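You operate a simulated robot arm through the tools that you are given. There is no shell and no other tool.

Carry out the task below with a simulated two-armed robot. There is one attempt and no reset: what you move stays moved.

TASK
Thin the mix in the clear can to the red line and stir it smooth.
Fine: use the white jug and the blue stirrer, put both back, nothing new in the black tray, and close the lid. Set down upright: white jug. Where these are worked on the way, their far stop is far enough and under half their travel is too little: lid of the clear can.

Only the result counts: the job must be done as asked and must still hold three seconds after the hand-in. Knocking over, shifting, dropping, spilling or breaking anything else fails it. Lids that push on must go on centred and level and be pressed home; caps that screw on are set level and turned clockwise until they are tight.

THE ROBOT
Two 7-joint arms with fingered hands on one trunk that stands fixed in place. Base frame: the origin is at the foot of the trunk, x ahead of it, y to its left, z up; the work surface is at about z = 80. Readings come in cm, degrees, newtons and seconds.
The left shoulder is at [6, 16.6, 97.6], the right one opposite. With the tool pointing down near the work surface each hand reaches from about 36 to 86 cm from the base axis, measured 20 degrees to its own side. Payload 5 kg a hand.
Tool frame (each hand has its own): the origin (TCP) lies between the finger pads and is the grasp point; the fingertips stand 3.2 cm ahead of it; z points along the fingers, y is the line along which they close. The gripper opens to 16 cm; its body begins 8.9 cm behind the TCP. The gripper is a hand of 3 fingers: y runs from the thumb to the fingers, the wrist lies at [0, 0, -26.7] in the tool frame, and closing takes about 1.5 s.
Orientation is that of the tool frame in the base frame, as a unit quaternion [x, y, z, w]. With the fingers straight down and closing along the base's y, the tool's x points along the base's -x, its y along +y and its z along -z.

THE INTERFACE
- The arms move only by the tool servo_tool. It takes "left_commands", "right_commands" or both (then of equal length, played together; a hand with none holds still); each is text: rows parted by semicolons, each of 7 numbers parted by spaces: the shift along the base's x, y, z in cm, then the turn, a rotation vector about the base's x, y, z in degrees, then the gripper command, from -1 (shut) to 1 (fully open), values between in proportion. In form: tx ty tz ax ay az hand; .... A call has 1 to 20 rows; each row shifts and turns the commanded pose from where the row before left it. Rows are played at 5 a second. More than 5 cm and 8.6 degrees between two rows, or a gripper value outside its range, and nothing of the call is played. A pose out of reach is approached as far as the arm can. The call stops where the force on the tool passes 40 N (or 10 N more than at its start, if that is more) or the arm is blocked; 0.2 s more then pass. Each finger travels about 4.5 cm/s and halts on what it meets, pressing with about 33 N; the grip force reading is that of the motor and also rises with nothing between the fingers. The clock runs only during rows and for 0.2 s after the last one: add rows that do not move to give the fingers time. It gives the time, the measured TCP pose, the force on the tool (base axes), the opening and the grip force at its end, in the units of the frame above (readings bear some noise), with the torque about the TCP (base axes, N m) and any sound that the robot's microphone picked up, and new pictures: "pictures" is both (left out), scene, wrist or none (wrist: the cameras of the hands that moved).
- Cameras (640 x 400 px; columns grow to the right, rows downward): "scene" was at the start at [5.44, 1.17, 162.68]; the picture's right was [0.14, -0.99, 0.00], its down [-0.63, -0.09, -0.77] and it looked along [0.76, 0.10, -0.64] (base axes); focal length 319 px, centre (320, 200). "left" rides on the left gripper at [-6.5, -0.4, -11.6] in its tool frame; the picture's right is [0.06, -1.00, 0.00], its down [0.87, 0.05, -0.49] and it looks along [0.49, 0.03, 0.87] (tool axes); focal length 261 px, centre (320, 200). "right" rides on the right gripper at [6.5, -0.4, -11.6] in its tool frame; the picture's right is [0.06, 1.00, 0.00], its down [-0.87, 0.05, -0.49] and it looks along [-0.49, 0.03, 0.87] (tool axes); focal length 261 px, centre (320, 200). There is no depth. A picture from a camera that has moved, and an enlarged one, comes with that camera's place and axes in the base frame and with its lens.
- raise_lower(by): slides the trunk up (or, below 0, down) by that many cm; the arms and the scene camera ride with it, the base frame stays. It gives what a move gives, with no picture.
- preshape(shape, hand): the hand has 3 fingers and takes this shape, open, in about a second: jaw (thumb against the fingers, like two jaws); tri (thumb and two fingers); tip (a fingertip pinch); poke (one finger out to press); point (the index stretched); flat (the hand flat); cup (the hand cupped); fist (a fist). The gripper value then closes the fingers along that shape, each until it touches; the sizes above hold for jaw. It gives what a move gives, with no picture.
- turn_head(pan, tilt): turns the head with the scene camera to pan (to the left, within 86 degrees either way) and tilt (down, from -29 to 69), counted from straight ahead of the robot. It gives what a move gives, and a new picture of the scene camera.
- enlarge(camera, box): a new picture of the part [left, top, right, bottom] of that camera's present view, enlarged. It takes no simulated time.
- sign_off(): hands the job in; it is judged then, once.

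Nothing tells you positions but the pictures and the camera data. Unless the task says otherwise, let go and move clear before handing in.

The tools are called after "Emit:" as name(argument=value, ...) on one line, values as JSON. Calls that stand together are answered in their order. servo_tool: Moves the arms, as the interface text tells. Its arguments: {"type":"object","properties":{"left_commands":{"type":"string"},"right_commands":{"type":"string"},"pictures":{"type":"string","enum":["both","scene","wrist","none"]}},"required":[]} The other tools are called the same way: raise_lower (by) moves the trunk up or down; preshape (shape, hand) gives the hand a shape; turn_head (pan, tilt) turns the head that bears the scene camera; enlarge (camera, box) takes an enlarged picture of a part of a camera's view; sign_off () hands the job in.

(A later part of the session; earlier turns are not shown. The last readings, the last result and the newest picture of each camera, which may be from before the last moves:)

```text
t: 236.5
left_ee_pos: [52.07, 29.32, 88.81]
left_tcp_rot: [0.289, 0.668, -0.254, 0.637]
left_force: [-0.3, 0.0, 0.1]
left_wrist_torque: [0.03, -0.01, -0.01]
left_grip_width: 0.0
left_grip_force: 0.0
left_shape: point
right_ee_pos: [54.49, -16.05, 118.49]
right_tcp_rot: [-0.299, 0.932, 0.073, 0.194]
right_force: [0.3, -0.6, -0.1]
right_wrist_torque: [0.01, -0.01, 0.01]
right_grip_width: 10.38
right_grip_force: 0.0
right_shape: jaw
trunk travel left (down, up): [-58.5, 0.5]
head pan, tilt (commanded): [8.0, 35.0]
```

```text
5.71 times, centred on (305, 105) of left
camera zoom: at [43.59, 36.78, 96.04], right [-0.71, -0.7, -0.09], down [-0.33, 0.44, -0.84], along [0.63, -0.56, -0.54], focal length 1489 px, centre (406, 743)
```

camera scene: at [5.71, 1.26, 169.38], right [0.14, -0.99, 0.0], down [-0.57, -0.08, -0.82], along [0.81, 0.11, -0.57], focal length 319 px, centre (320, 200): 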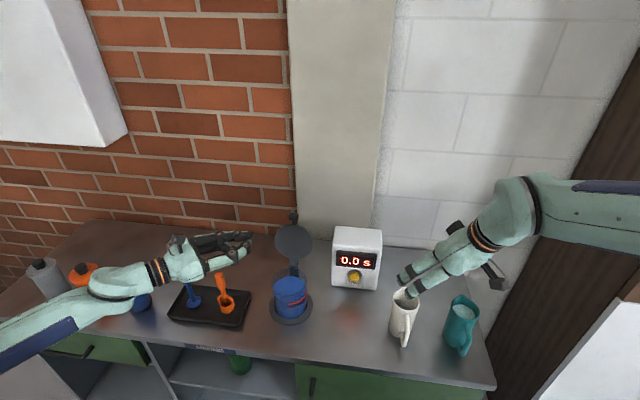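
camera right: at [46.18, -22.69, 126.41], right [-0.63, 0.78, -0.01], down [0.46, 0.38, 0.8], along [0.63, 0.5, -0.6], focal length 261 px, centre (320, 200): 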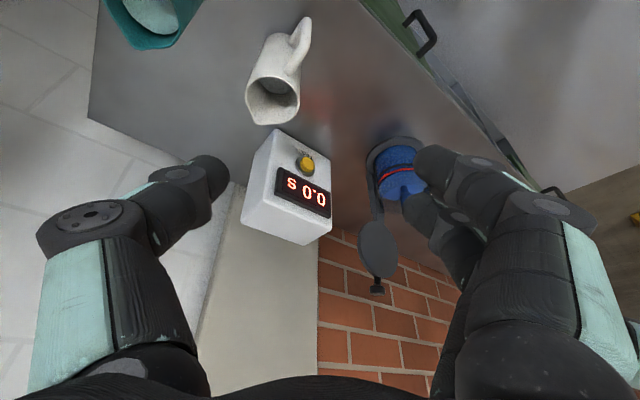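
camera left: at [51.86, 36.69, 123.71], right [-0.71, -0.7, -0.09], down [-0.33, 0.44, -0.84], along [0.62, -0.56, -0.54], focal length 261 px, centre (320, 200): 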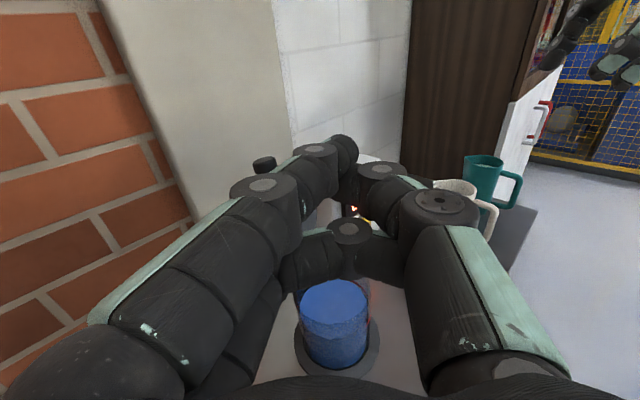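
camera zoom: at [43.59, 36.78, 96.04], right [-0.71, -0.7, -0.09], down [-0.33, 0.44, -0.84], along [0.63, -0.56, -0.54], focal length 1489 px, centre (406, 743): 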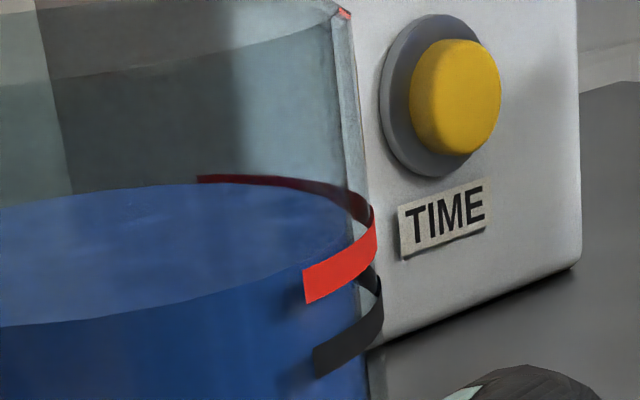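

The mix is smooth and its level is within the red stripe. Now I'll place the left hand in front of the open lid to catch it at about 78°.

Emit:
servo_tool(left_commands="0 0 3.6 0 0 0 -1; 0 0 3.6 0 0 0 -1; 0 0 3.6 0 0 0 -1; 0 0 3.6 0 0 0 -1; 0 0 3.6 0 0 0 -1; 2.5 -1 0 0 0 0 -1; 2.5 -1 0 0 0 0 -1; 2.5 -1 0 0 0 0 -1; 2.5 -1 0 0 0 0 -1; 2.5 -1 0 0 0 0 -1; 2.5 -1 0 0 0 0 -1; 2.5 -1 0 0 0 0 -1; 2.4 -0.9 -0.2 0 0 0 -1; 0 0 0 0 0 0 -1", pictures="both")

Emit:
enlarge(camera="scene", box=[240, 190, 400, 310])

```text
t: 239.5
left_ee_pos: [71.97, 21.36, 106.77]
left_tcp_rot: [0.288, 0.668, -0.254, 0.637]
left_force: [0.8, -0.8, 0.7]
left_wrist_torque: [0.02, 0.0, 0.03]
left_grip_width: 0.0
left_grip_force: 0.0
left_shape: point
right_ee_pos: [54.59, -15.84, 118.4]
right_tcp_rot: [-0.298, 0.932, 0.072, 0.194]
right_force: [1.0, 0.4, -0.1]
right_wrist_torque: [-0.02, 0.0, 0.01]
right_grip_width: 10.32
right_grip_force: 0.0
right_shape: jaw
trunk travel left (down, up): [-58.5, 0.5]
head pan, tilt (commanded): [8.0, 35.0]
camera scene: at [5.68, 1.27, 169.39], right [0.14, -0.99, 0.0], down [-0.57, -0.08, -0.82], along [0.81, 0.11, -0.57], focal length 319 px, centre (320, 200)
camera left: at [63.58, 28.89, 113.99], right [-0.71, -0.7, -0.09], down [-0.33, 0.44, -0.84], along [0.63, -0.56, -0.54], focal length 261 px, centre (320, 200)
```

scene: 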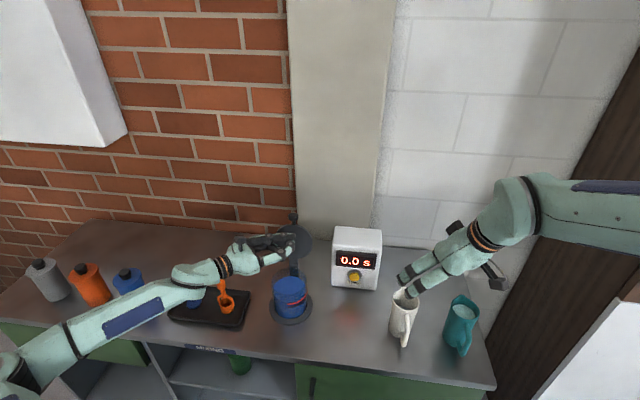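
left: 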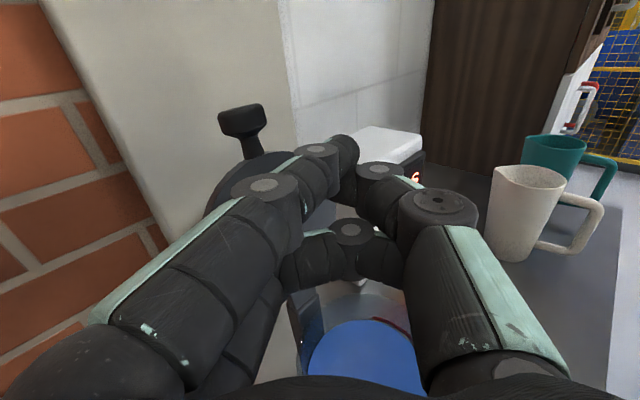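

```text
3.33 times, centred on (320, 250) of scene
camera zoom: at [5.68, 1.27, 169.39], right [0.14, -0.99, 0.0], down [-0.57, -0.08, -0.82], along [0.81, 0.11, -0.57], focal length 1062 px, centre (320, 33)
```

zoom: 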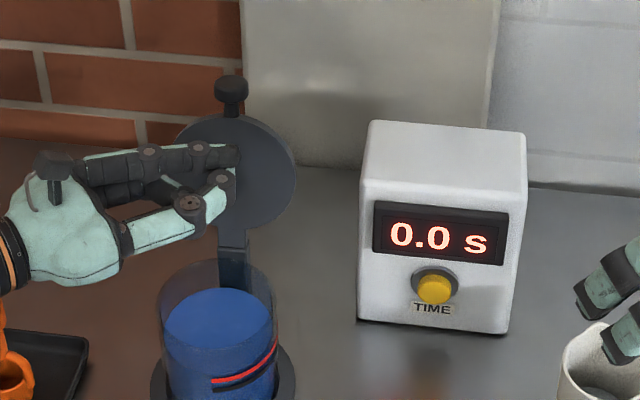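

The lid knob is at about (80.4, 20, 109.4), so the lid is about 102° open. The timer top is near z≈98.6, so the right hand has to pass above it. I'll shape the right hand and turn it toward the left at a safe height.

Emit:
preshape(hand="right", shape="point")

Emit:
servo_tool(right_commands="1.5 1 1 3.99 -4.75 4.1 -1; 1.9 1.3 0.5 4.31 -4.46 4.1 -1; 1.9 1.3 0 4.62 -4.14 4.1 -1; 1.9 1.3 0 4.9 -3.79 4.1 -1; 1.9 1.3 0 5.16 -3.43 4.1 -1", pictures="scene")

```text
t: 240.4
left_ee_pos: [72.04, 21.4, 106.79]
left_tcp_rot: [0.288, 0.668, -0.254, 0.637]
left_force: [-0.4, 0.0, -0.2]
left_wrist_torque: [0.0, 0.0, 0.02]
left_grip_width: 0.01
left_grip_force: 0.0
left_shape: point
right_ee_pos: [54.44, -16.03, 118.38]
right_tcp_rot: [-0.298, 0.932, 0.072, 0.193]
right_force: [0.3, 0.8, 0.2]
right_wrist_torque: [-0.03, -0.01, 0.0]
right_grip_width: 0.0
right_grip_force: 0.0
right_shape: point
trunk travel left (down, up): [-58.5, 0.5]
head pan, tilt (commanded): [8.0, 35.0]
```

```text
t: 241.6
left_ee_pos: [71.98, 21.27, 106.82]
left_tcp_rot: [0.287, 0.668, -0.253, 0.638]
left_force: [1.1, 0.0, 0.1]
left_wrist_torque: [0.02, 0.01, 0.01]
left_grip_width: 0.01
left_grip_force: 0.1
left_shape: point
right_ee_pos: [63.71, -9.9, 119.92]
right_tcp_rot: [-0.416, 0.784, 0.235, 0.398]
right_force: [0.3, -0.8, 0.1]
right_wrist_torque: [0.05, 0.01, 0.05]
right_grip_width: 0.0
right_grip_force: 0.0
right_shape: point
trunk travel left (down, up): [-58.5, 0.5]
head pan, tilt (commanded): [8.0, 35.0]
camera scene: at [5.83, 1.11, 169.38], right [0.14, -0.99, 0.0], down [-0.57, -0.08, -0.82], along [0.81, 0.11, -0.57], focal length 319 px, centre (320, 200)
```

scene: 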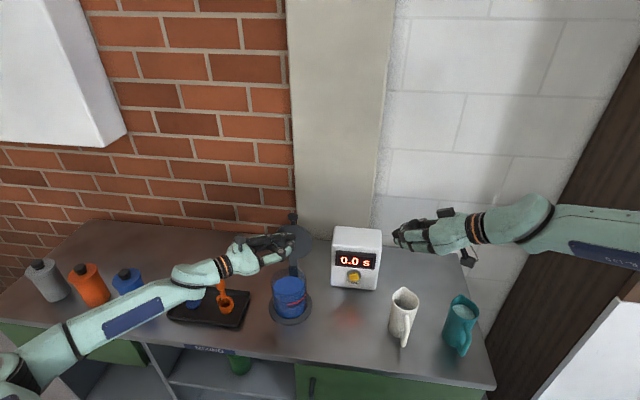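

Emit:
servo_tool(right_commands="2 1.3 0 5.39 -3.05 4.1 -1; 2 1.3 -0.3 5.6 -2.66 4.1 -1; 2 1.3 -0.3 5.78 -2.25 4.1 -1; 2 1.3 -0.3 5.92 -1.84 4.1 -1; 0 0 0 0 0 0 -1", pictures="both")

Emit:
enlarge(camera="scene", box=[240, 170, 480, 310])

```text
t: 242.8
left_ee_pos: [71.99, 21.35, 106.78]
left_tcp_rot: [0.288, 0.668, -0.254, 0.637]
left_force: [-0.2, 0.4, -0.6]
left_wrist_torque: [0.02, 0.0, 0.02]
left_grip_width: 0.01
left_grip_force: 0.0
left_shape: point
right_ee_pos: [71.51, -4.64, 119.18]
right_tcp_rot: [-0.454, 0.62, 0.4, 0.5]
right_force: [-0.2, -0.4, 0.8]
right_wrist_torque: [-0.07, -0.05, -0.01]
right_grip_width: 0.0
right_grip_force: 0.3
right_shape: point
trunk travel left (down, up): [-58.5, 0.5]
head pan, tilt (commanded): [8.0, 35.0]
camera scene: at [5.6, 1.24, 169.39], right [0.14, -0.99, 0.0], down [-0.57, -0.08, -0.82], along [0.81, 0.11, -0.57], focal length 319 px, centre (320, 200)
camera right: at [68.33, -16.76, 114.9], right [-0.97, 0.26, -0.02], down [-0.1, -0.31, 0.94], along [0.24, 0.91, 0.33], focal length 261 px, centre (320, 200)
```

scene: 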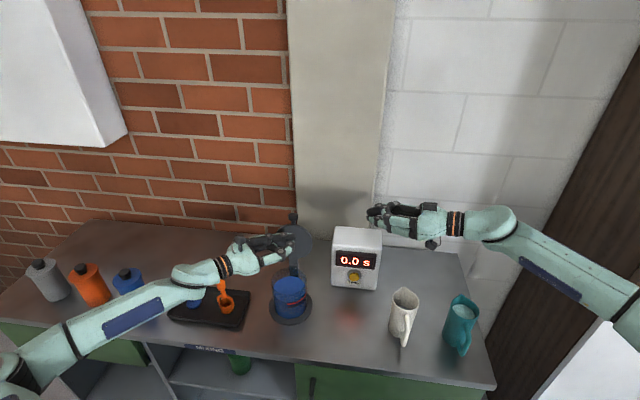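
right: 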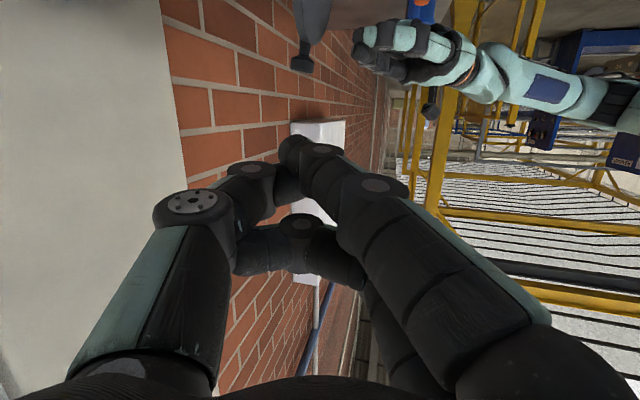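

```text
2.67 times, centred on (360, 240) of scene
camera zoom: at [5.6, 1.24, 169.39], right [0.14, -0.99, 0.0], down [-0.57, -0.08, -0.82], along [0.81, 0.11, -0.57], focal length 850 px, centre (213, 93)
```

zoom: 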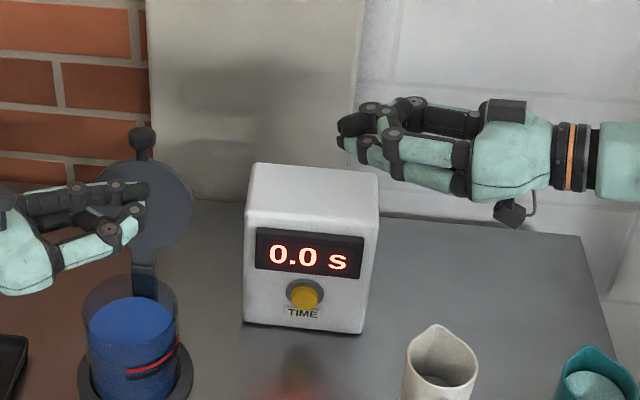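

Emit:
servo_tool(right_commands="3.5 0.4 -0.5 0 0 0 -1; 3.5 0.4 -1 0 0 0 -1; 3.5 0.4 -1.5 0 0 0 -1; 3.5 0.4 -2 0 0 0 -1; 0.3 0 -2.3 0 0 0 -1; 0 0 -2.3 0 0 0 -1; 0 0 -2 0 0 0 -1; 0 0 0 0 0 0 -1", pictures="both")

Emit:
enlarge(camera="scene", box=[240, 170, 480, 310])

```text
t: 244.6
left_ee_pos: [71.99, 21.41, 106.85]
left_tcp_rot: [0.287, 0.668, -0.253, 0.638]
left_force: [0.4, 0.3, -0.2]
left_wrist_torque: [0.02, 0.01, -0.01]
left_grip_width: 0.0
left_grip_force: 0.1
left_shape: point
right_ee_pos: [83.64, -3.13, 113.92]
right_tcp_rot: [-0.452, 0.622, 0.4, 0.499]
right_force: [-0.7, 0.5, 0.1]
right_wrist_torque: [-0.02, 0.0, 0.02]
right_grip_width: 0.0
right_grip_force: 0.0
right_shape: point
right hand out of reach, approached as far as the arm can: row 4, 5, 6, 7
trunk travel left (down, up): [-58.5, 0.5]
head pan, tilt (commanded): [8.0, 35.0]
camera scene: at [5.7, 1.23, 169.38], right [0.14, -0.99, 0.0], down [-0.57, -0.08, -0.82], along [0.81, 0.11, -0.57], focal length 319 px, centre (320, 200)
camera right: at [80.52, -15.34, 109.7], right [-0.97, 0.26, -0.02], down [-0.1, -0.31, 0.94], along [0.24, 0.91, 0.33], focal length 261 px, centre (320, 200)
```

scene: 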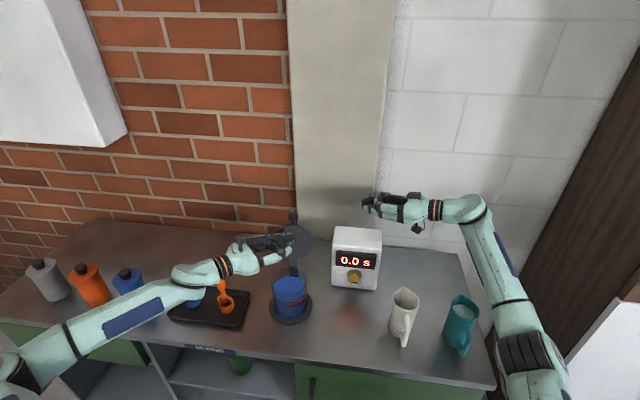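
right: 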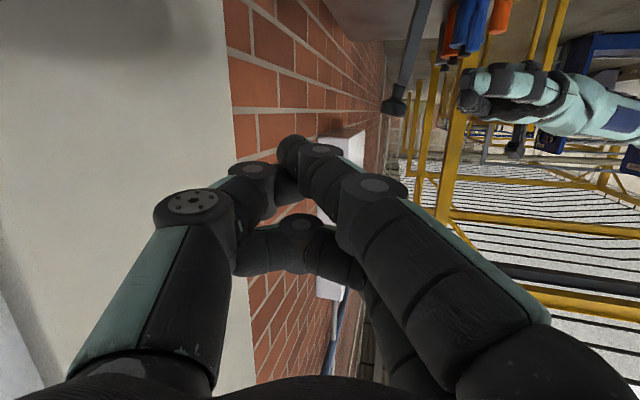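

```text
2.67 times, centred on (360, 240) of scene
camera zoom: at [5.7, 1.23, 169.38], right [0.14, -0.99, 0.0], down [-0.57, -0.08, -0.82], along [0.81, 0.11, -0.57], focal length 850 px, centre (213, 93)
```

zoom: 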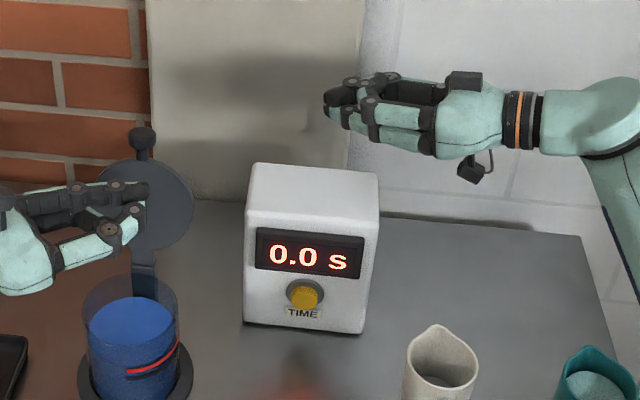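

Emit:
servo_tool(right_commands="0 1 0 0 0 -5 -1; 0 1 -0.5 0 0 -5 -1; 0 1 -1 0 0 -5 -1; 0.2 1 -1.8 0 0 0 -1; 0.2 1 -1.8 0 0 0 -1; 0 0.5 -1.8 0 0 0 -1; 0 0 0 0 0 0 -1", pictures="scene")

Emit:
enlarge(camera="scene", box=[240, 170, 480, 310])

```text
t: 246.2
left_ee_pos: [71.97, 21.39, 106.8]
left_tcp_rot: [0.288, 0.668, -0.254, 0.637]
left_force: [0.0, -0.1, 1.2]
left_wrist_torque: [-0.03, 0.01, -0.01]
left_grip_width: 0.0
left_grip_force: 0.0
left_shape: point
right_ee_pos: [84.19, 2.25, 107.0]
right_tcp_rot: [-0.369, 0.674, 0.332, 0.547]
right_force: [0.0, 0.3, -0.4]
right_wrist_torque: [0.01, 0.01, 0.0]
right_grip_width: 0.01
right_grip_force: 0.0
right_shape: point
trunk travel left (down, up): [-58.5, 0.5]
head pan, tilt (commanded): [8.0, 35.0]
camera scene: at [5.72, 1.24, 169.39], right [0.14, -0.99, 0.0], down [-0.57, -0.08, -0.82], along [0.81, 0.11, -0.57], focal length 319 px, centre (320, 200)
```

scene: 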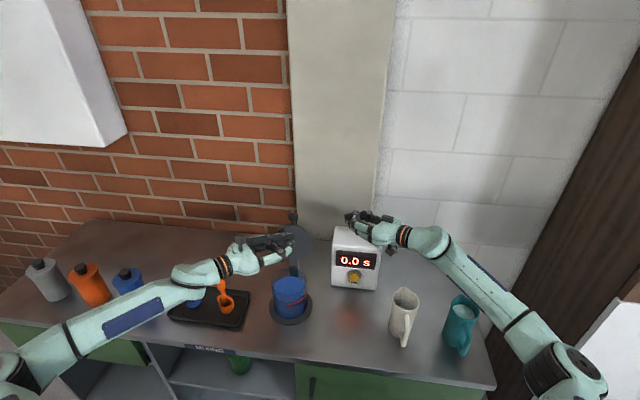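

```text
2.67 times, centred on (360, 240) of scene
camera zoom: at [5.72, 1.24, 169.39], right [0.14, -0.99, 0.0], down [-0.57, -0.08, -0.82], along [0.81, 0.11, -0.57], focal length 850 px, centre (213, 93)
```

zoom: 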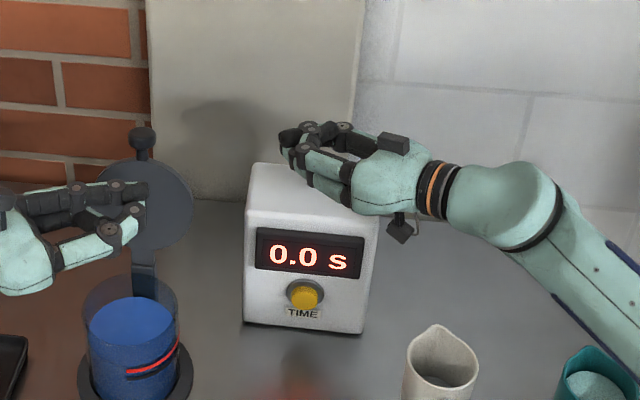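

The right hand is clear above the timer. I'll slide it leftwards behind the lid.

Emit:
servo_tool(right_commands="0.2 2.2 0 0 0 0 -1; 0.1 2.2 0 0 0 0 -1; 0.1 2.2 0 0 0 0 -1; 0.1 2.2 0 0 0 0 -1; 0 1.5 0 0 0 0 -1; 0 0 0 0 0 0 -1", pictures="scene")

Emit:
enlarge(camera="scene", box=[240, 180, 400, 300])

Emit:
enlarge(camera="left", box=[180, 60, 440, 220])

```text
t: 247.6
left_ee_pos: [72.01, 21.29, 106.9]
left_tcp_rot: [0.288, 0.667, -0.255, 0.638]
left_force: [0.3, -0.2, 0.3]
left_wrist_torque: [-0.01, -0.01, 0.0]
left_grip_width: 0.02
left_grip_force: 0.1
left_shape: point
right_ee_pos: [84.85, 12.5, 107.04]
right_tcp_rot: [-0.369, 0.674, 0.332, 0.548]
right_force: [-0.5, 0.1, 0.8]
right_wrist_torque: [-0.01, -0.01, -0.04]
right_grip_width: 0.0
right_grip_force: 0.0
right_shape: point
trunk travel left (down, up): [-58.5, 0.5]
head pan, tilt (commanded): [8.0, 35.0]
camera scene: at [5.72, 1.24, 169.38], right [0.14, -0.99, 0.0], down [-0.57, -0.08, -0.82], along [0.81, 0.11, -0.57], focal length 319 px, centre (320, 200)
```

scene: 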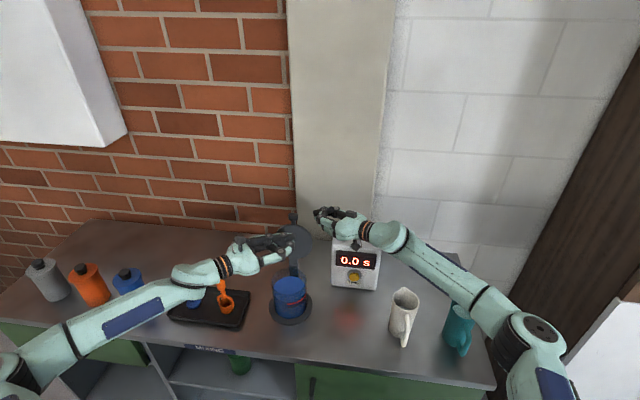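

```text
3.33 times, centred on (320, 240) of scene
camera zoom: at [5.72, 1.24, 169.38], right [0.14, -0.99, 0.0], down [-0.57, -0.08, -0.82], along [0.81, 0.11, -0.57], focal length 1062 px, centre (320, 67)
```

zoom: 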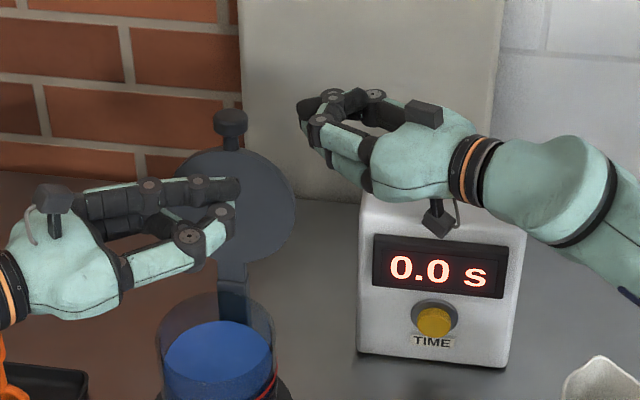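

```text
2.46 times, centred on (310, 140) of left
camera zoom: at [63.59, 28.86, 113.99], right [-0.71, -0.7, -0.09], down [-0.33, 0.44, -0.84], along [0.63, -0.56, -0.54], focal length 642 px, centre (345, 348)
```

zoom: 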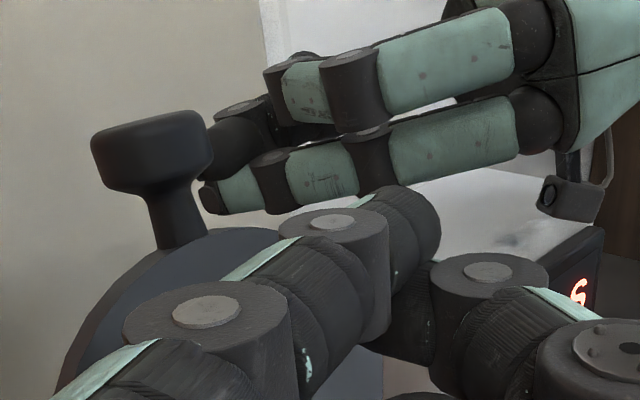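

Emit:
servo_tool(right_commands="0 1.5 0 0 0 0 -1; 0 1.5 0 0 0 0 -1; 0 1 0 0 0 0 -1; 0 0 0 0 0 0 -1", pictures="none")

Emit:
enlarge(camera="scene", box=[240, 180, 400, 300])

Emit:
enlarge(camera="left", box=[180, 60, 440, 220])

```text
t: 248.6
left_ee_pos: [72.11, 21.26, 106.78]
left_tcp_rot: [0.288, 0.668, -0.254, 0.637]
left_force: [0.4, -0.7, -0.3]
left_wrist_torque: [0.01, -0.02, -0.03]
left_grip_width: 0.0
left_grip_force: 0.1
left_shape: point
right_ee_pos: [84.72, 16.47, 107.2]
right_tcp_rot: [-0.369, 0.673, 0.333, 0.547]
right_force: [-0.2, 0.8, 0.0]
right_wrist_torque: [-0.02, 0.01, -0.02]
right_grip_width: 0.0
right_grip_force: 0.1
right_shape: point
trunk travel left (down, up): [-58.5, 0.5]
head pan, tilt (commanded): [8.0, 35.0]
```

```text
3.33 times, centred on (320, 240) of scene
camera zoom: at [5.72, 1.24, 169.38], right [0.14, -0.99, 0.0], down [-0.57, -0.08, -0.82], along [0.81, 0.11, -0.57], focal length 1062 px, centre (320, 67)
```

zoom: 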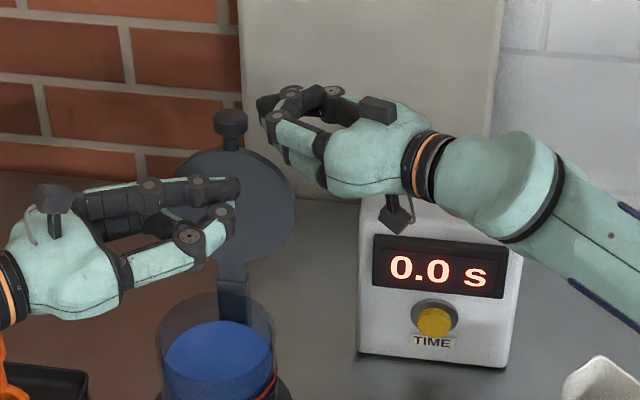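

```text
2.46 times, centred on (310, 140) of left
camera zoom: at [63.59, 28.86, 113.99], right [-0.71, -0.7, -0.09], down [-0.33, 0.44, -0.84], along [0.63, -0.56, -0.54], focal length 642 px, centre (345, 348)
```

zoom: 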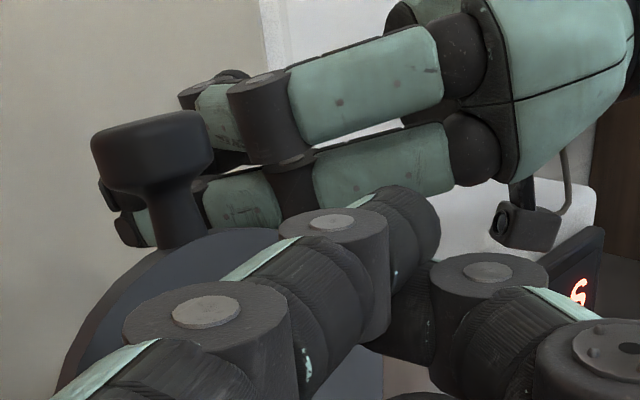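

The right fingers are behind the lid's knob and stalk. I'll pull gently toward the robot so the lid passes vertical and rests on the left finger.

Emit:
servo_tool(right_commands="-0.8 0 0 0 0 0 -1; -0.8 0 0 0 0 0 -1; -0.8 0 0 0 0 0 -1; -0.7 0 0 0 0 0 -1; -0.7 0 0 0 0 0 -1; 0 0 0 0 0 0 -1", pictures="none")

Emit:
enlarge(camera="scene", box=[240, 180, 400, 300])

Emit:
enlarge(camera="left", box=[180, 60, 440, 220])

```text
t: 250.0
left_ee_pos: [71.91, 21.34, 106.86]
left_tcp_rot: [0.288, 0.668, -0.253, 0.638]
left_force: [0.0, -0.6, 0.7]
left_wrist_torque: [0.0, 0.02, 0.01]
left_grip_width: 0.0
left_grip_force: 0.1
left_shape: point
right_ee_pos: [80.87, 16.52, 107.0]
right_tcp_rot: [-0.368, 0.673, 0.332, 0.548]
right_force: [1.0, -3.2, 3.6]
right_wrist_torque: [-0.1, 0.04, 0.08]
right_grip_width: 0.0
right_grip_force: 0.0
right_shape: point
trunk travel left (down, up): [-58.5, 0.5]
head pan, tilt (commanded): [8.0, 35.0]
```

```text
3.33 times, centred on (320, 240) of scene
camera zoom: at [5.7, 1.2, 169.38], right [0.14, -0.99, 0.0], down [-0.57, -0.08, -0.82], along [0.81, 0.11, -0.57], focal length 1062 px, centre (320, 67)
```

zoom: 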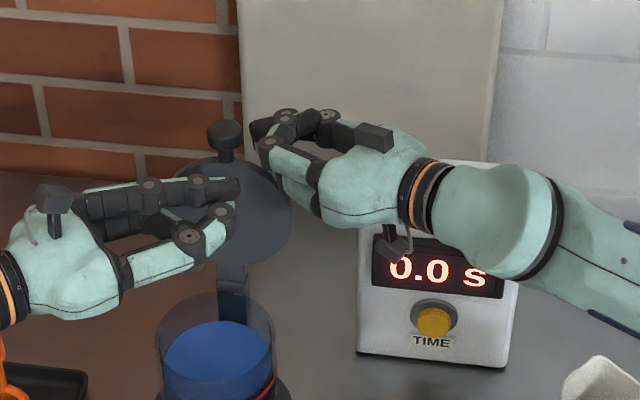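

```text
2.46 times, centred on (310, 140) of left
camera zoom: at [63.59, 28.81, 114.0], right [-0.71, -0.7, -0.09], down [-0.33, 0.44, -0.84], along [0.63, -0.56, -0.54], focal length 642 px, centre (345, 348)
```

zoom: 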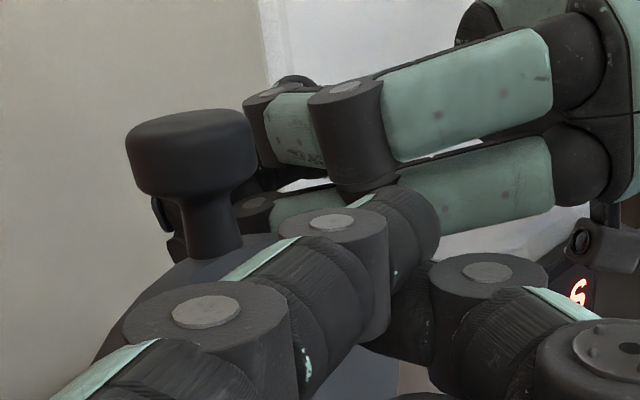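

Emit:
servo_tool(right_commands="-0.6 0 0 0 0 0 -1; -0.6 0 0 0 0 0 -1; -0.6 0 0 0 0 0 -1; 0 0 0 0 0 0 -1", pictures="none")

Emit:
enlarge(camera="scene", box=[240, 180, 400, 300])

Emit:
enlarge(camera="left", box=[180, 60, 440, 220])

```text
t: 251.0
left_ee_pos: [71.99, 21.37, 106.77]
left_tcp_rot: [0.288, 0.668, -0.254, 0.637]
left_force: [-0.1, -0.5, -0.4]
left_wrist_torque: [0.01, 0.02, -0.01]
left_grip_width: 0.02
left_grip_force: 0.1
left_shape: point
right_ee_pos: [79.16, 16.62, 106.99]
right_tcp_rot: [-0.368, 0.674, 0.332, 0.548]
right_force: [0.6, -0.7, 0.3]
right_wrist_torque: [-0.01, -0.02, -0.05]
right_grip_width: 0.02
right_grip_force: 0.1
right_shape: point
trunk travel left (down, up): [-58.5, 0.5]
head pan, tilt (commanded): [8.0, 35.0]
```

```text
3.33 times, centred on (320, 240) of scene
camera zoom: at [5.72, 1.25, 169.38], right [0.14, -0.99, 0.0], down [-0.57, -0.08, -0.82], along [0.81, 0.11, -0.57], focal length 1062 px, centre (320, 67)
```

zoom: 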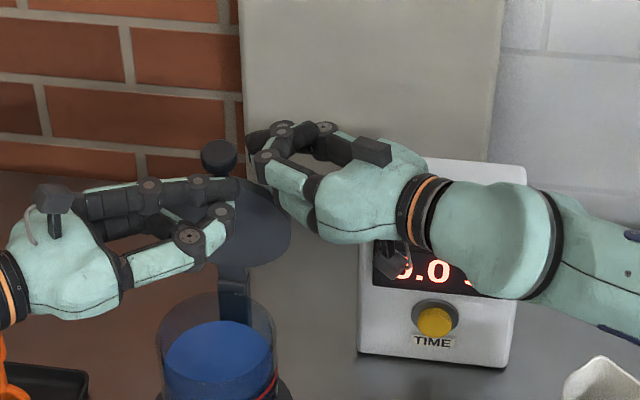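

```text
2.46 times, centred on (310, 140) of left
camera zoom: at [63.57, 28.9, 113.98], right [-0.71, -0.7, -0.09], down [-0.33, 0.44, -0.84], along [0.63, -0.56, -0.54], focal length 642 px, centre (345, 348)
```

zoom: 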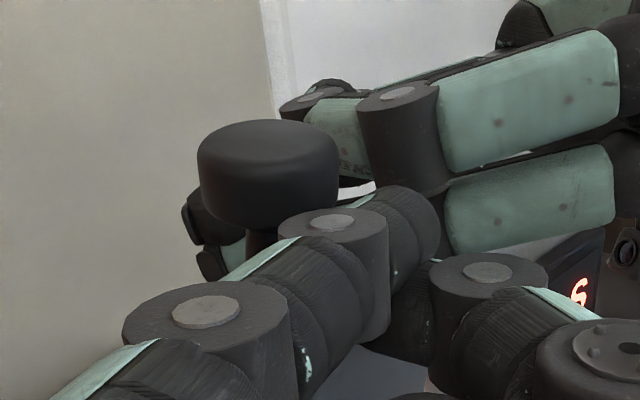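

The lid has come past vertical and is resting on the left finger. I'll withdraw the right hand the way it came.

Emit:
servo_tool(right_commands="1 0 0 0 0 0 -1; 1.2 0 0.2 0 0 0 -1; 1.2 -0.5 0.5 0 0 0 -1; 0.5 -2 0.5 0 0 0 -1; 0 -3 0.5 0 0 0 -1; 0 -3 0.5 0 0 0 -1; 0 -3 1 0 0 0 -1; -1 -3 1.5 0 0 0 -1; -2 -3 2 0 0 0 -1; -2.5 -2 2 0 0 0 -1; -2.5 -2 2 0 0 0 -1", pictures="scene")

Emit:
enlarge(camera="scene", box=[240, 180, 400, 300])

```text
t: 253.4
left_ee_pos: [71.89, 21.25, 106.85]
left_tcp_rot: [0.288, 0.668, -0.254, 0.638]
left_force: [-0.1, 0.3, 0.4]
left_wrist_torque: [0.01, 0.02, -0.04]
left_grip_width: 0.01
left_grip_force: 0.2
left_shape: point
right_ee_pos: [74.9, -4.97, 117.8]
right_tcp_rot: [-0.37, 0.673, 0.333, 0.547]
right_force: [-0.6, 0.7, -0.1]
right_wrist_torque: [-0.03, -0.01, 0.0]
right_grip_width: 0.0
right_grip_force: 0.1
right_shape: point
trunk travel left (down, up): [-58.5, 0.5]
head pan, tilt (commanded): [8.0, 35.0]
camera scene: at [5.64, 1.17, 169.39], right [0.14, -0.99, 0.0], down [-0.57, -0.08, -0.82], along [0.81, 0.11, -0.57], focal length 319 px, centre (320, 200)
```

scene: 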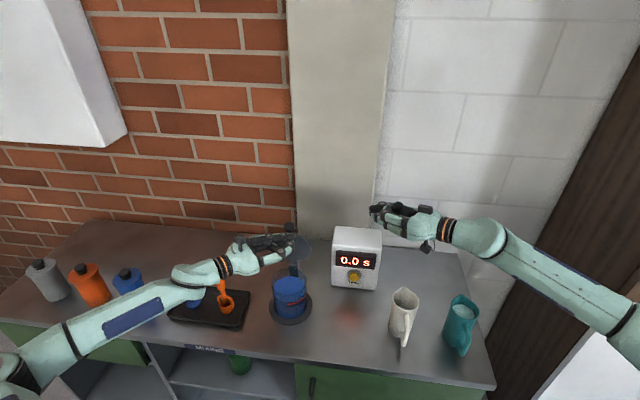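

```text
3.33 times, centred on (320, 240) of scene
camera zoom: at [5.64, 1.17, 169.39], right [0.14, -0.99, 0.0], down [-0.57, -0.08, -0.82], along [0.81, 0.11, -0.57], focal length 1062 px, centre (320, 67)
```

zoom: 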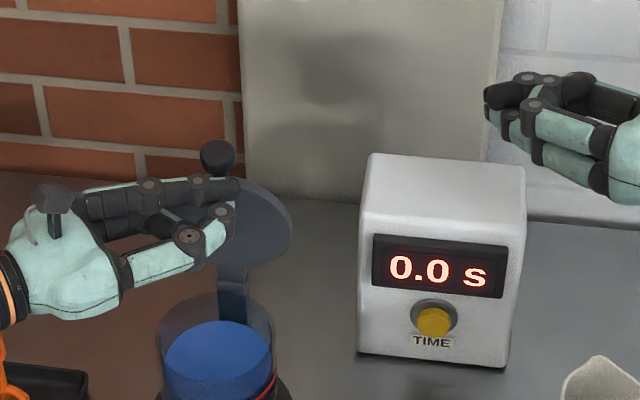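

The lid rests on the left finger. I'll lower it along the reverse of the opening arc.

Emit:
servo_tool(left_commands="-0.95 0 -0.5 0 0 0 -1; -0.95 0 -0.5 0 0 0 -1; -0.95 0 -0.5 0 0 0 -1; -0.95 0 -0.5 0 0 0 -1; -0.8 0 -0.7 0 0 0 -1; -0.8 0 -0.7 0 0 0 -1; -0.8 0 -0.7 0 0 0 -1; -0.8 0 -0.7 0 0 0 -1", pictures="none")

Emit:
enlarge(camera="scene", box=[240, 180, 400, 300])

```text
t: 255.2
left_ee_pos: [65.02, 21.42, 101.91]
left_tcp_rot: [0.289, 0.668, -0.254, 0.637]
left_force: [0.7, 0.0, -0.6]
left_wrist_torque: [0.0, 0.02, -0.01]
left_grip_width: 0.01
left_grip_force: 0.1
left_shape: point
right_ee_pos: [75.0, -4.95, 117.79]
right_tcp_rot: [-0.368, 0.673, 0.332, 0.549]
right_force: [0.7, -0.3, 0.4]
right_wrist_torque: [0.0, 0.02, 0.0]
right_grip_width: 0.02
right_grip_force: 0.1
right_shape: point
trunk travel left (down, up): [-58.5, 0.5]
head pan, tilt (commanded): [8.0, 35.0]
```

```text
3.33 times, centred on (320, 240) of scene
camera zoom: at [5.7, 1.25, 169.39], right [0.14, -0.99, 0.0], down [-0.57, -0.08, -0.82], along [0.81, 0.11, -0.57], focal length 1062 px, centre (320, 67)
```

zoom: 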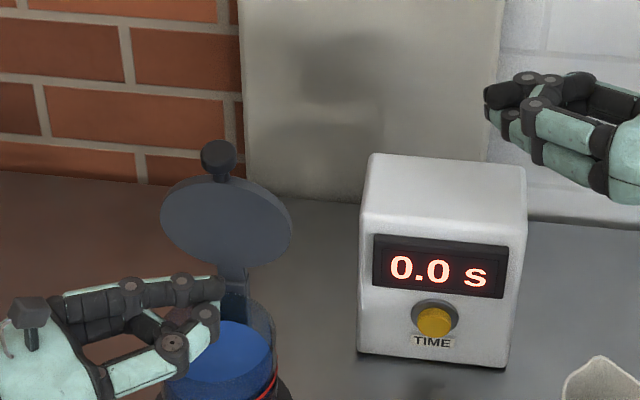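

The hinge has friction, so the lid simply stays at about 76°. I'll clear the left hand and push the lid down from behind with the right hand.

Emit:
servo_tool(left_commands="-2 1.8 0 0 0 0 -1; -2 1.8 0 0 0 0 -1; -2 1.8 0 0 0 0 -1; -2 1.8 0.5 0 0 0 -1; -1.5 2 1 0 0 0 -1; -1 2 1.5 0 0 0 -1; -0.5 2 1.5 0 0 0 -1; 0 2 1 0 0 0 -1", right_commands="1 3 0 0 0 0 -1; 1 3 0 0 0 0 -1; 1 3 0 0 0 0 -1; 1 3 0 0 0 0 -1; 1 3 0 0 0 0 -1; 1 3 0 0 0 0 -1; 0 1 -1.5 0 0 0 -1; 0 0 -2 0 0 0 -1", pictures="scene")

Emit:
enlarge(camera="scene", box=[220, 170, 400, 300])

```text
t: 257.0
left_ee_pos: [54.1, 36.53, 107.56]
left_tcp_rot: [0.288, 0.668, -0.254, 0.637]
left_force: [-0.4, -0.4, -0.6]
left_wrist_torque: [-0.02, 0.02, -0.01]
left_grip_width: 0.01
left_grip_force: 0.1
left_shape: point
right_ee_pos: [81.12, 14.18, 114.23]
right_tcp_rot: [-0.369, 0.673, 0.332, 0.547]
right_force: [0.2, -0.9, 0.4]
right_wrist_torque: [0.01, 0.06, -0.01]
right_grip_width: 0.0
right_grip_force: 0.1
right_shape: point
trunk travel left (down, up): [-58.5, 0.5]
head pan, tilt (commanded): [8.0, 35.0]
camera scene: at [5.74, 1.26, 169.38], right [0.14, -0.99, 0.0], down [-0.57, -0.08, -0.82], along [0.81, 0.11, -0.57], focal length 319 px, centre (320, 200)
```

scene: 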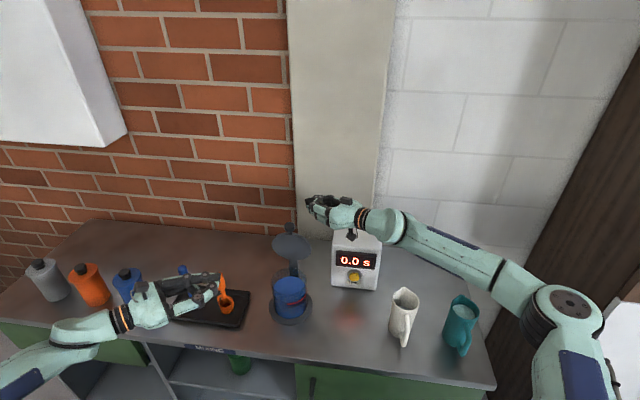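

```text
3.08 times, centred on (310, 235) of scene
camera zoom: at [5.74, 1.26, 169.38], right [0.14, -0.99, 0.0], down [-0.57, -0.08, -0.82], along [0.81, 0.11, -0.57], focal length 981 px, centre (351, 92)
```

zoom: 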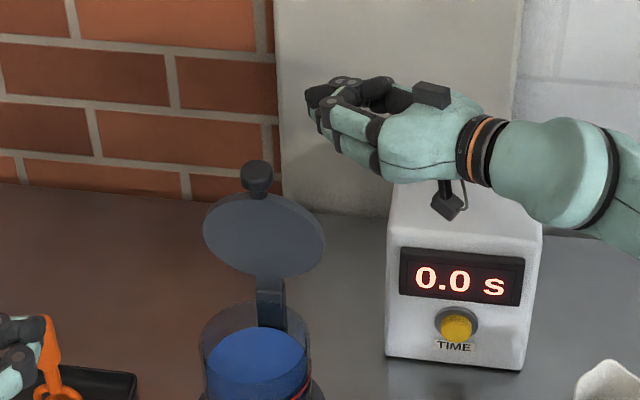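

Emit:
servo_tool(right_commands="1.5 1 -0.5 0 0 0 -1; 0 1 -2 0 0 0 -1; 0 0.5 -2 0 0 0 -1; 0 0 -1.5 0 0 0 -1; 0 0 0 0 0 0 -1", pictures="none")

Emit:
enlarge(camera="scene", box=[220, 170, 400, 300])

```text
t: 258.2
left_ee_pos: [54.12, 36.54, 107.59]
left_tcp_rot: [0.288, 0.668, -0.254, 0.638]
left_force: [-0.4, -0.1, 0.1]
left_wrist_torque: [-0.05, -0.02, -0.02]
left_grip_width: 0.0
left_grip_force: 0.2
left_shape: point
right_ee_pos: [82.52, 16.64, 108.19]
right_tcp_rot: [-0.37, 0.673, 0.332, 0.548]
right_force: [-0.9, 0.1, -0.4]
right_wrist_torque: [0.01, 0.01, 0.01]
right_grip_width: 0.01
right_grip_force: 0.0
right_shape: point
trunk travel left (down, up): [-58.5, 0.5]
head pan, tilt (commanded): [8.0, 35.0]
```

```text
3.08 times, centred on (310, 235) of scene
camera zoom: at [5.71, 1.26, 169.38], right [0.14, -0.99, 0.0], down [-0.57, -0.08, -0.82], along [0.81, 0.11, -0.57], focal length 981 px, centre (351, 92)
```

zoom: 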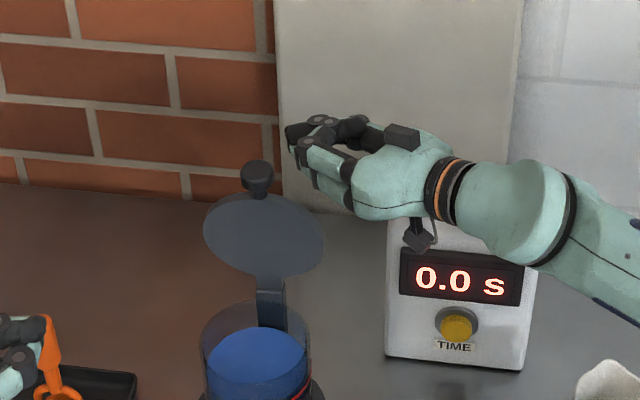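

Emit:
servo_tool(right_commands="-0.9 0.3 -0.1 0 0 0 -1; -0.9 0.3 -0.1 0 0 0 -1; -0.9 0.2 -0.1 0 0 0 -1; -0.9 0 0 0 0 0 -1; -0.9 0 0 0 0 0 -1; -0.9 0 0 0 0 0 -1; -0.9 0 0 0 0 0 -1; 0 0 0 0 0 0 -1", pictures="none")

Emit:
enlarge(camera="scene", box=[220, 170, 400, 300])

```text
t: 260.0
left_ee_pos: [53.95, 36.63, 107.4]
left_tcp_rot: [0.288, 0.668, -0.254, 0.638]
left_force: [0.1, 0.4, -0.3]
left_wrist_torque: [0.0, -0.02, -0.04]
left_grip_width: 0.0
left_grip_force: 0.0
left_shape: point
right_ee_pos: [76.3, 17.34, 107.88]
right_tcp_rot: [-0.369, 0.673, 0.333, 0.547]
right_force: [-0.1, -0.4, 0.0]
right_wrist_torque: [0.01, -0.04, 0.03]
right_grip_width: 0.02
right_grip_force: 0.1
right_shape: point
trunk travel left (down, up): [-58.5, 0.5]
head pan, tilt (commanded): [8.0, 35.0]
```

```text
3.08 times, centred on (310, 235) of scene
camera zoom: at [5.72, 1.25, 169.38], right [0.14, -0.99, 0.0], down [-0.57, -0.08, -0.82], along [0.81, 0.11, -0.57], focal length 981 px, centre (351, 92)
```

zoom: 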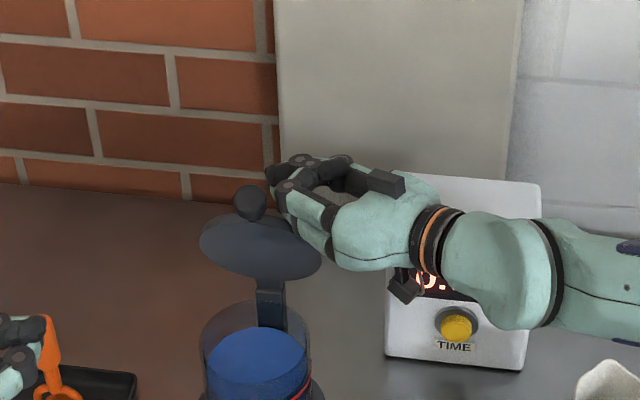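

Emit:
servo_tool(right_commands="-0.9 0 -0.1 0 0 0 -1; -0.9 0 -0.1 0 0 0 -1; -0.9 0 -0.1 0 0 0 -1; -0.9 0 -0.2 0 0 0 -1; -0.8 0 -0.3 0 0 0 -1; -0.8 0 -0.4 0 0 0 -1; -0.8 0 -0.4 0 0 0 -1; 0 0 0 0 0 0 -1", pictures="none")

Emit:
enlarge(camera="scene", box=[220, 170, 400, 300])

```text
t: 261.8
left_ee_pos: [54.07, 36.65, 107.51]
left_tcp_rot: [0.287, 0.668, -0.254, 0.638]
left_force: [0.4, 0.5, -0.5]
left_wrist_torque: [0.01, -0.02, 0.03]
left_grip_width: 0.01
left_grip_force: 0.1
left_shape: point
right_ee_pos: [70.29, 17.46, 106.29]
right_tcp_rot: [-0.369, 0.673, 0.333, 0.547]
right_force: [-0.1, -0.1, -0.2]
right_wrist_torque: [-0.02, -0.01, 0.01]
right_grip_width: 0.01
right_grip_force: 0.1
right_shape: point
trunk travel left (down, up): [-58.5, 0.5]
head pan, tilt (commanded): [8.0, 35.0]
```

```text
3.08 times, centred on (310, 235) of scene
camera zoom: at [5.72, 1.25, 169.38], right [0.14, -0.99, 0.0], down [-0.57, -0.08, -0.82], along [0.81, 0.11, -0.57], focal length 981 px, centre (351, 92)
```

zoom: 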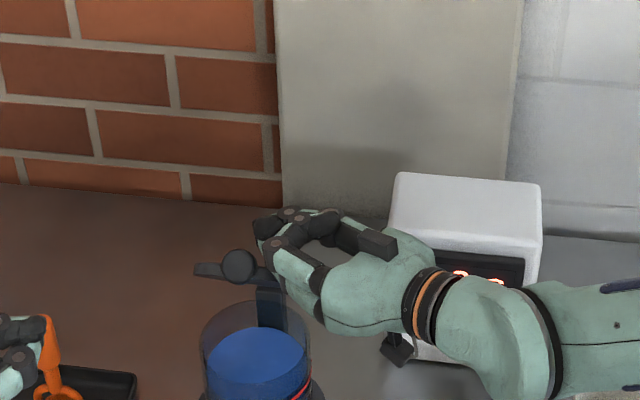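

Emit:
servo_tool(right_commands="-1 0 -0.9 0 0 0 -1; -1 0 -0.9 0 0 0 -1; -0.75 0 -0.75 0 0 0 -1; -0.75 0 -0.75 0 0 0 -1; -0.6 0 -0.75 0 0 0 -1; -0.6 0 -0.75 0 0 0 -1; 0 0 0 0 0 0 -1", pictures="none")

Emit:
enlarge(camera="scene", box=[220, 170, 400, 300])

```text
t: 263.4
left_ee_pos: [54.13, 36.62, 107.49]
left_tcp_rot: [0.287, 0.669, -0.253, 0.638]
left_force: [-1.8, 0.1, -0.2]
left_wrist_torque: [0.03, -0.03, 0.01]
left_grip_width: 0.0
left_grip_force: 0.1
left_shape: point
right_ee_pos: [65.6, 17.33, 101.5]
right_tcp_rot: [-0.369, 0.674, 0.332, 0.547]
right_force: [-0.9, -0.9, 0.6]
right_wrist_torque: [0.01, 0.01, 0.02]
right_grip_width: 0.0
right_grip_force: 0.0
right_shape: point
trunk travel left (down, up): [-58.5, 0.5]
head pan, tilt (commanded): [8.0, 35.0]
```

```text
3.08 times, centred on (310, 235) of scene
camera zoom: at [5.72, 1.25, 169.38], right [0.14, -0.99, 0.0], down [-0.57, -0.08, -0.82], along [0.81, 0.11, -0.57], focal length 981 px, centre (351, 92)
```

zoom: 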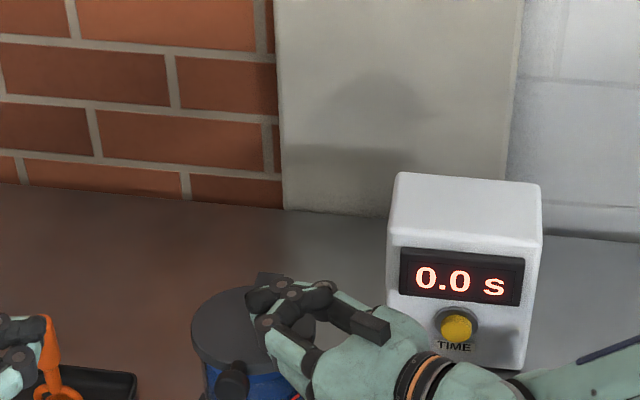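

Emit:
servo_tool(right_commands="-0.4 0 -0.8 0 0 0 -1; -0.3 0 -0.8 0 0 0 -1; -0.2 0 -0.7 0 0 0 -1; 0 0 0 0 0 0 -1", pictures="scene")

Emit:
enlarge(camera="scene", box=[230, 220, 350, 330])

```text
t: 264.4
left_ee_pos: [54.03, 36.63, 107.51]
left_tcp_rot: [0.288, 0.668, -0.255, 0.637]
left_force: [-0.4, -0.2, 0.3]
left_wrist_torque: [0.05, 0.0, -0.03]
left_grip_width: 0.0
left_grip_force: 0.1
left_shape: point
right_ee_pos: [64.64, 17.35, 99.3]
right_tcp_rot: [-0.369, 0.674, 0.332, 0.548]
right_force: [-0.2, -0.4, -0.5]
right_wrist_torque: [0.0, 0.0, -0.02]
right_grip_width: 0.0
right_grip_force: 0.0
right_shape: point
trunk travel left (down, up): [-58.5, 0.5]
head pan, tilt (commanded): [8.0, 35.0]
camera scene: at [5.71, 1.25, 169.38], right [0.14, -0.99, 0.0], down [-0.57, -0.08, -0.82], along [0.81, 0.11, -0.57], focal length 319 px, centre (320, 200)
```

scene: 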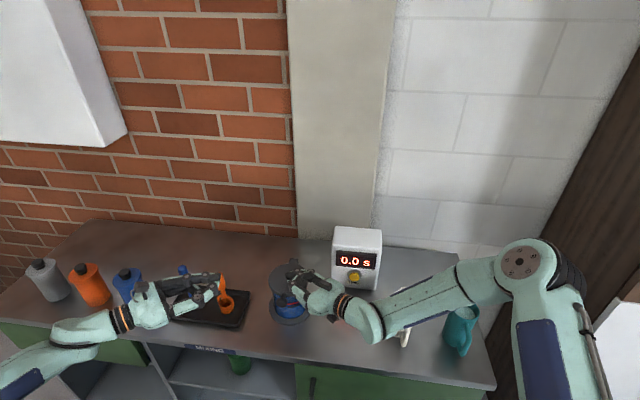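

```text
3.64 times, centred on (290, 275) of scene
camera zoom: at [5.71, 1.25, 169.38], right [0.14, -0.99, 0.0], down [-0.57, -0.08, -0.82], along [0.81, 0.11, -0.57], focal length 1159 px, centre (429, -73)
```

zoom: 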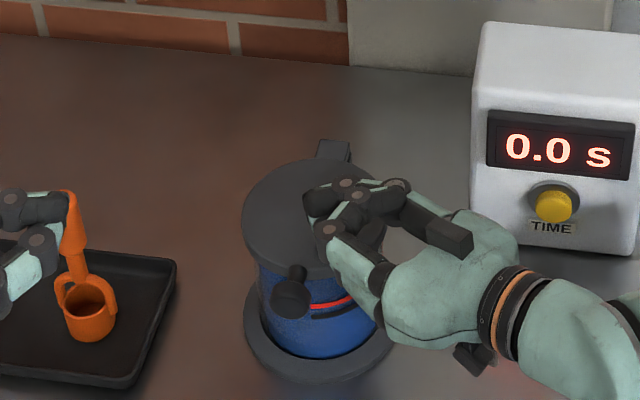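

The lid looks nearly closed. I'll press it down gently until I feel firm resistance.

Emit:
servo_tool(right_commands="0 0 -0.4 0 0 0 -1; 0 0 -0.4 0 0 0 -1; 0 0 -0.4 0 0 0 -1; 0 0 0 0 0 0 -1", pictures="none")

Emit:
enlarge(camera="scene", box=[250, 245, 330, 315])

```text
t: 265.4
left_ee_pos: [54.07, 36.5, 107.52]
left_tcp_rot: [0.287, 0.669, -0.253, 0.638]
left_force: [-0.1, -0.7, -0.5]
left_wrist_torque: [-0.03, 0.02, 0.0]
left_grip_width: 0.0
left_grip_force: 0.1
left_shape: point
right_ee_pos: [64.65, 17.43, 98.07]
right_tcp_rot: [-0.368, 0.674, 0.332, 0.548]
right_force: [0.7, 0.2, -0.1]
right_wrist_torque: [-0.02, -0.01, 0.0]
right_grip_width: 0.0
right_grip_force: 0.0
right_shape: point
trunk travel left (down, up): [-58.5, 0.5]
head pan, tilt (commanded): [8.0, 35.0]
```

```text
5.71 times, centred on (290, 280) of scene
camera zoom: at [5.71, 1.26, 169.38], right [0.14, -0.99, 0.0], down [-0.57, -0.08, -0.82], along [0.81, 0.11, -0.57], focal length 1821 px, centre (491, -257)
```

zoom: 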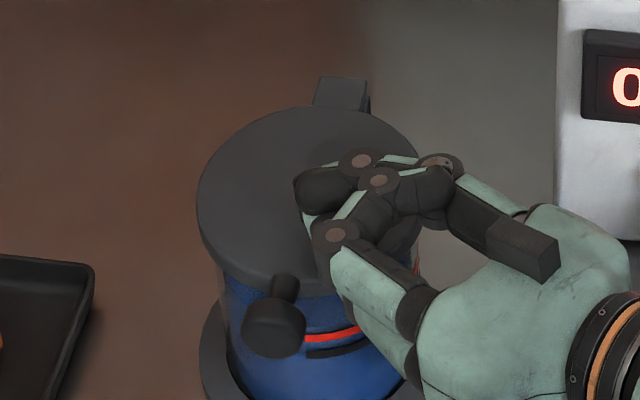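

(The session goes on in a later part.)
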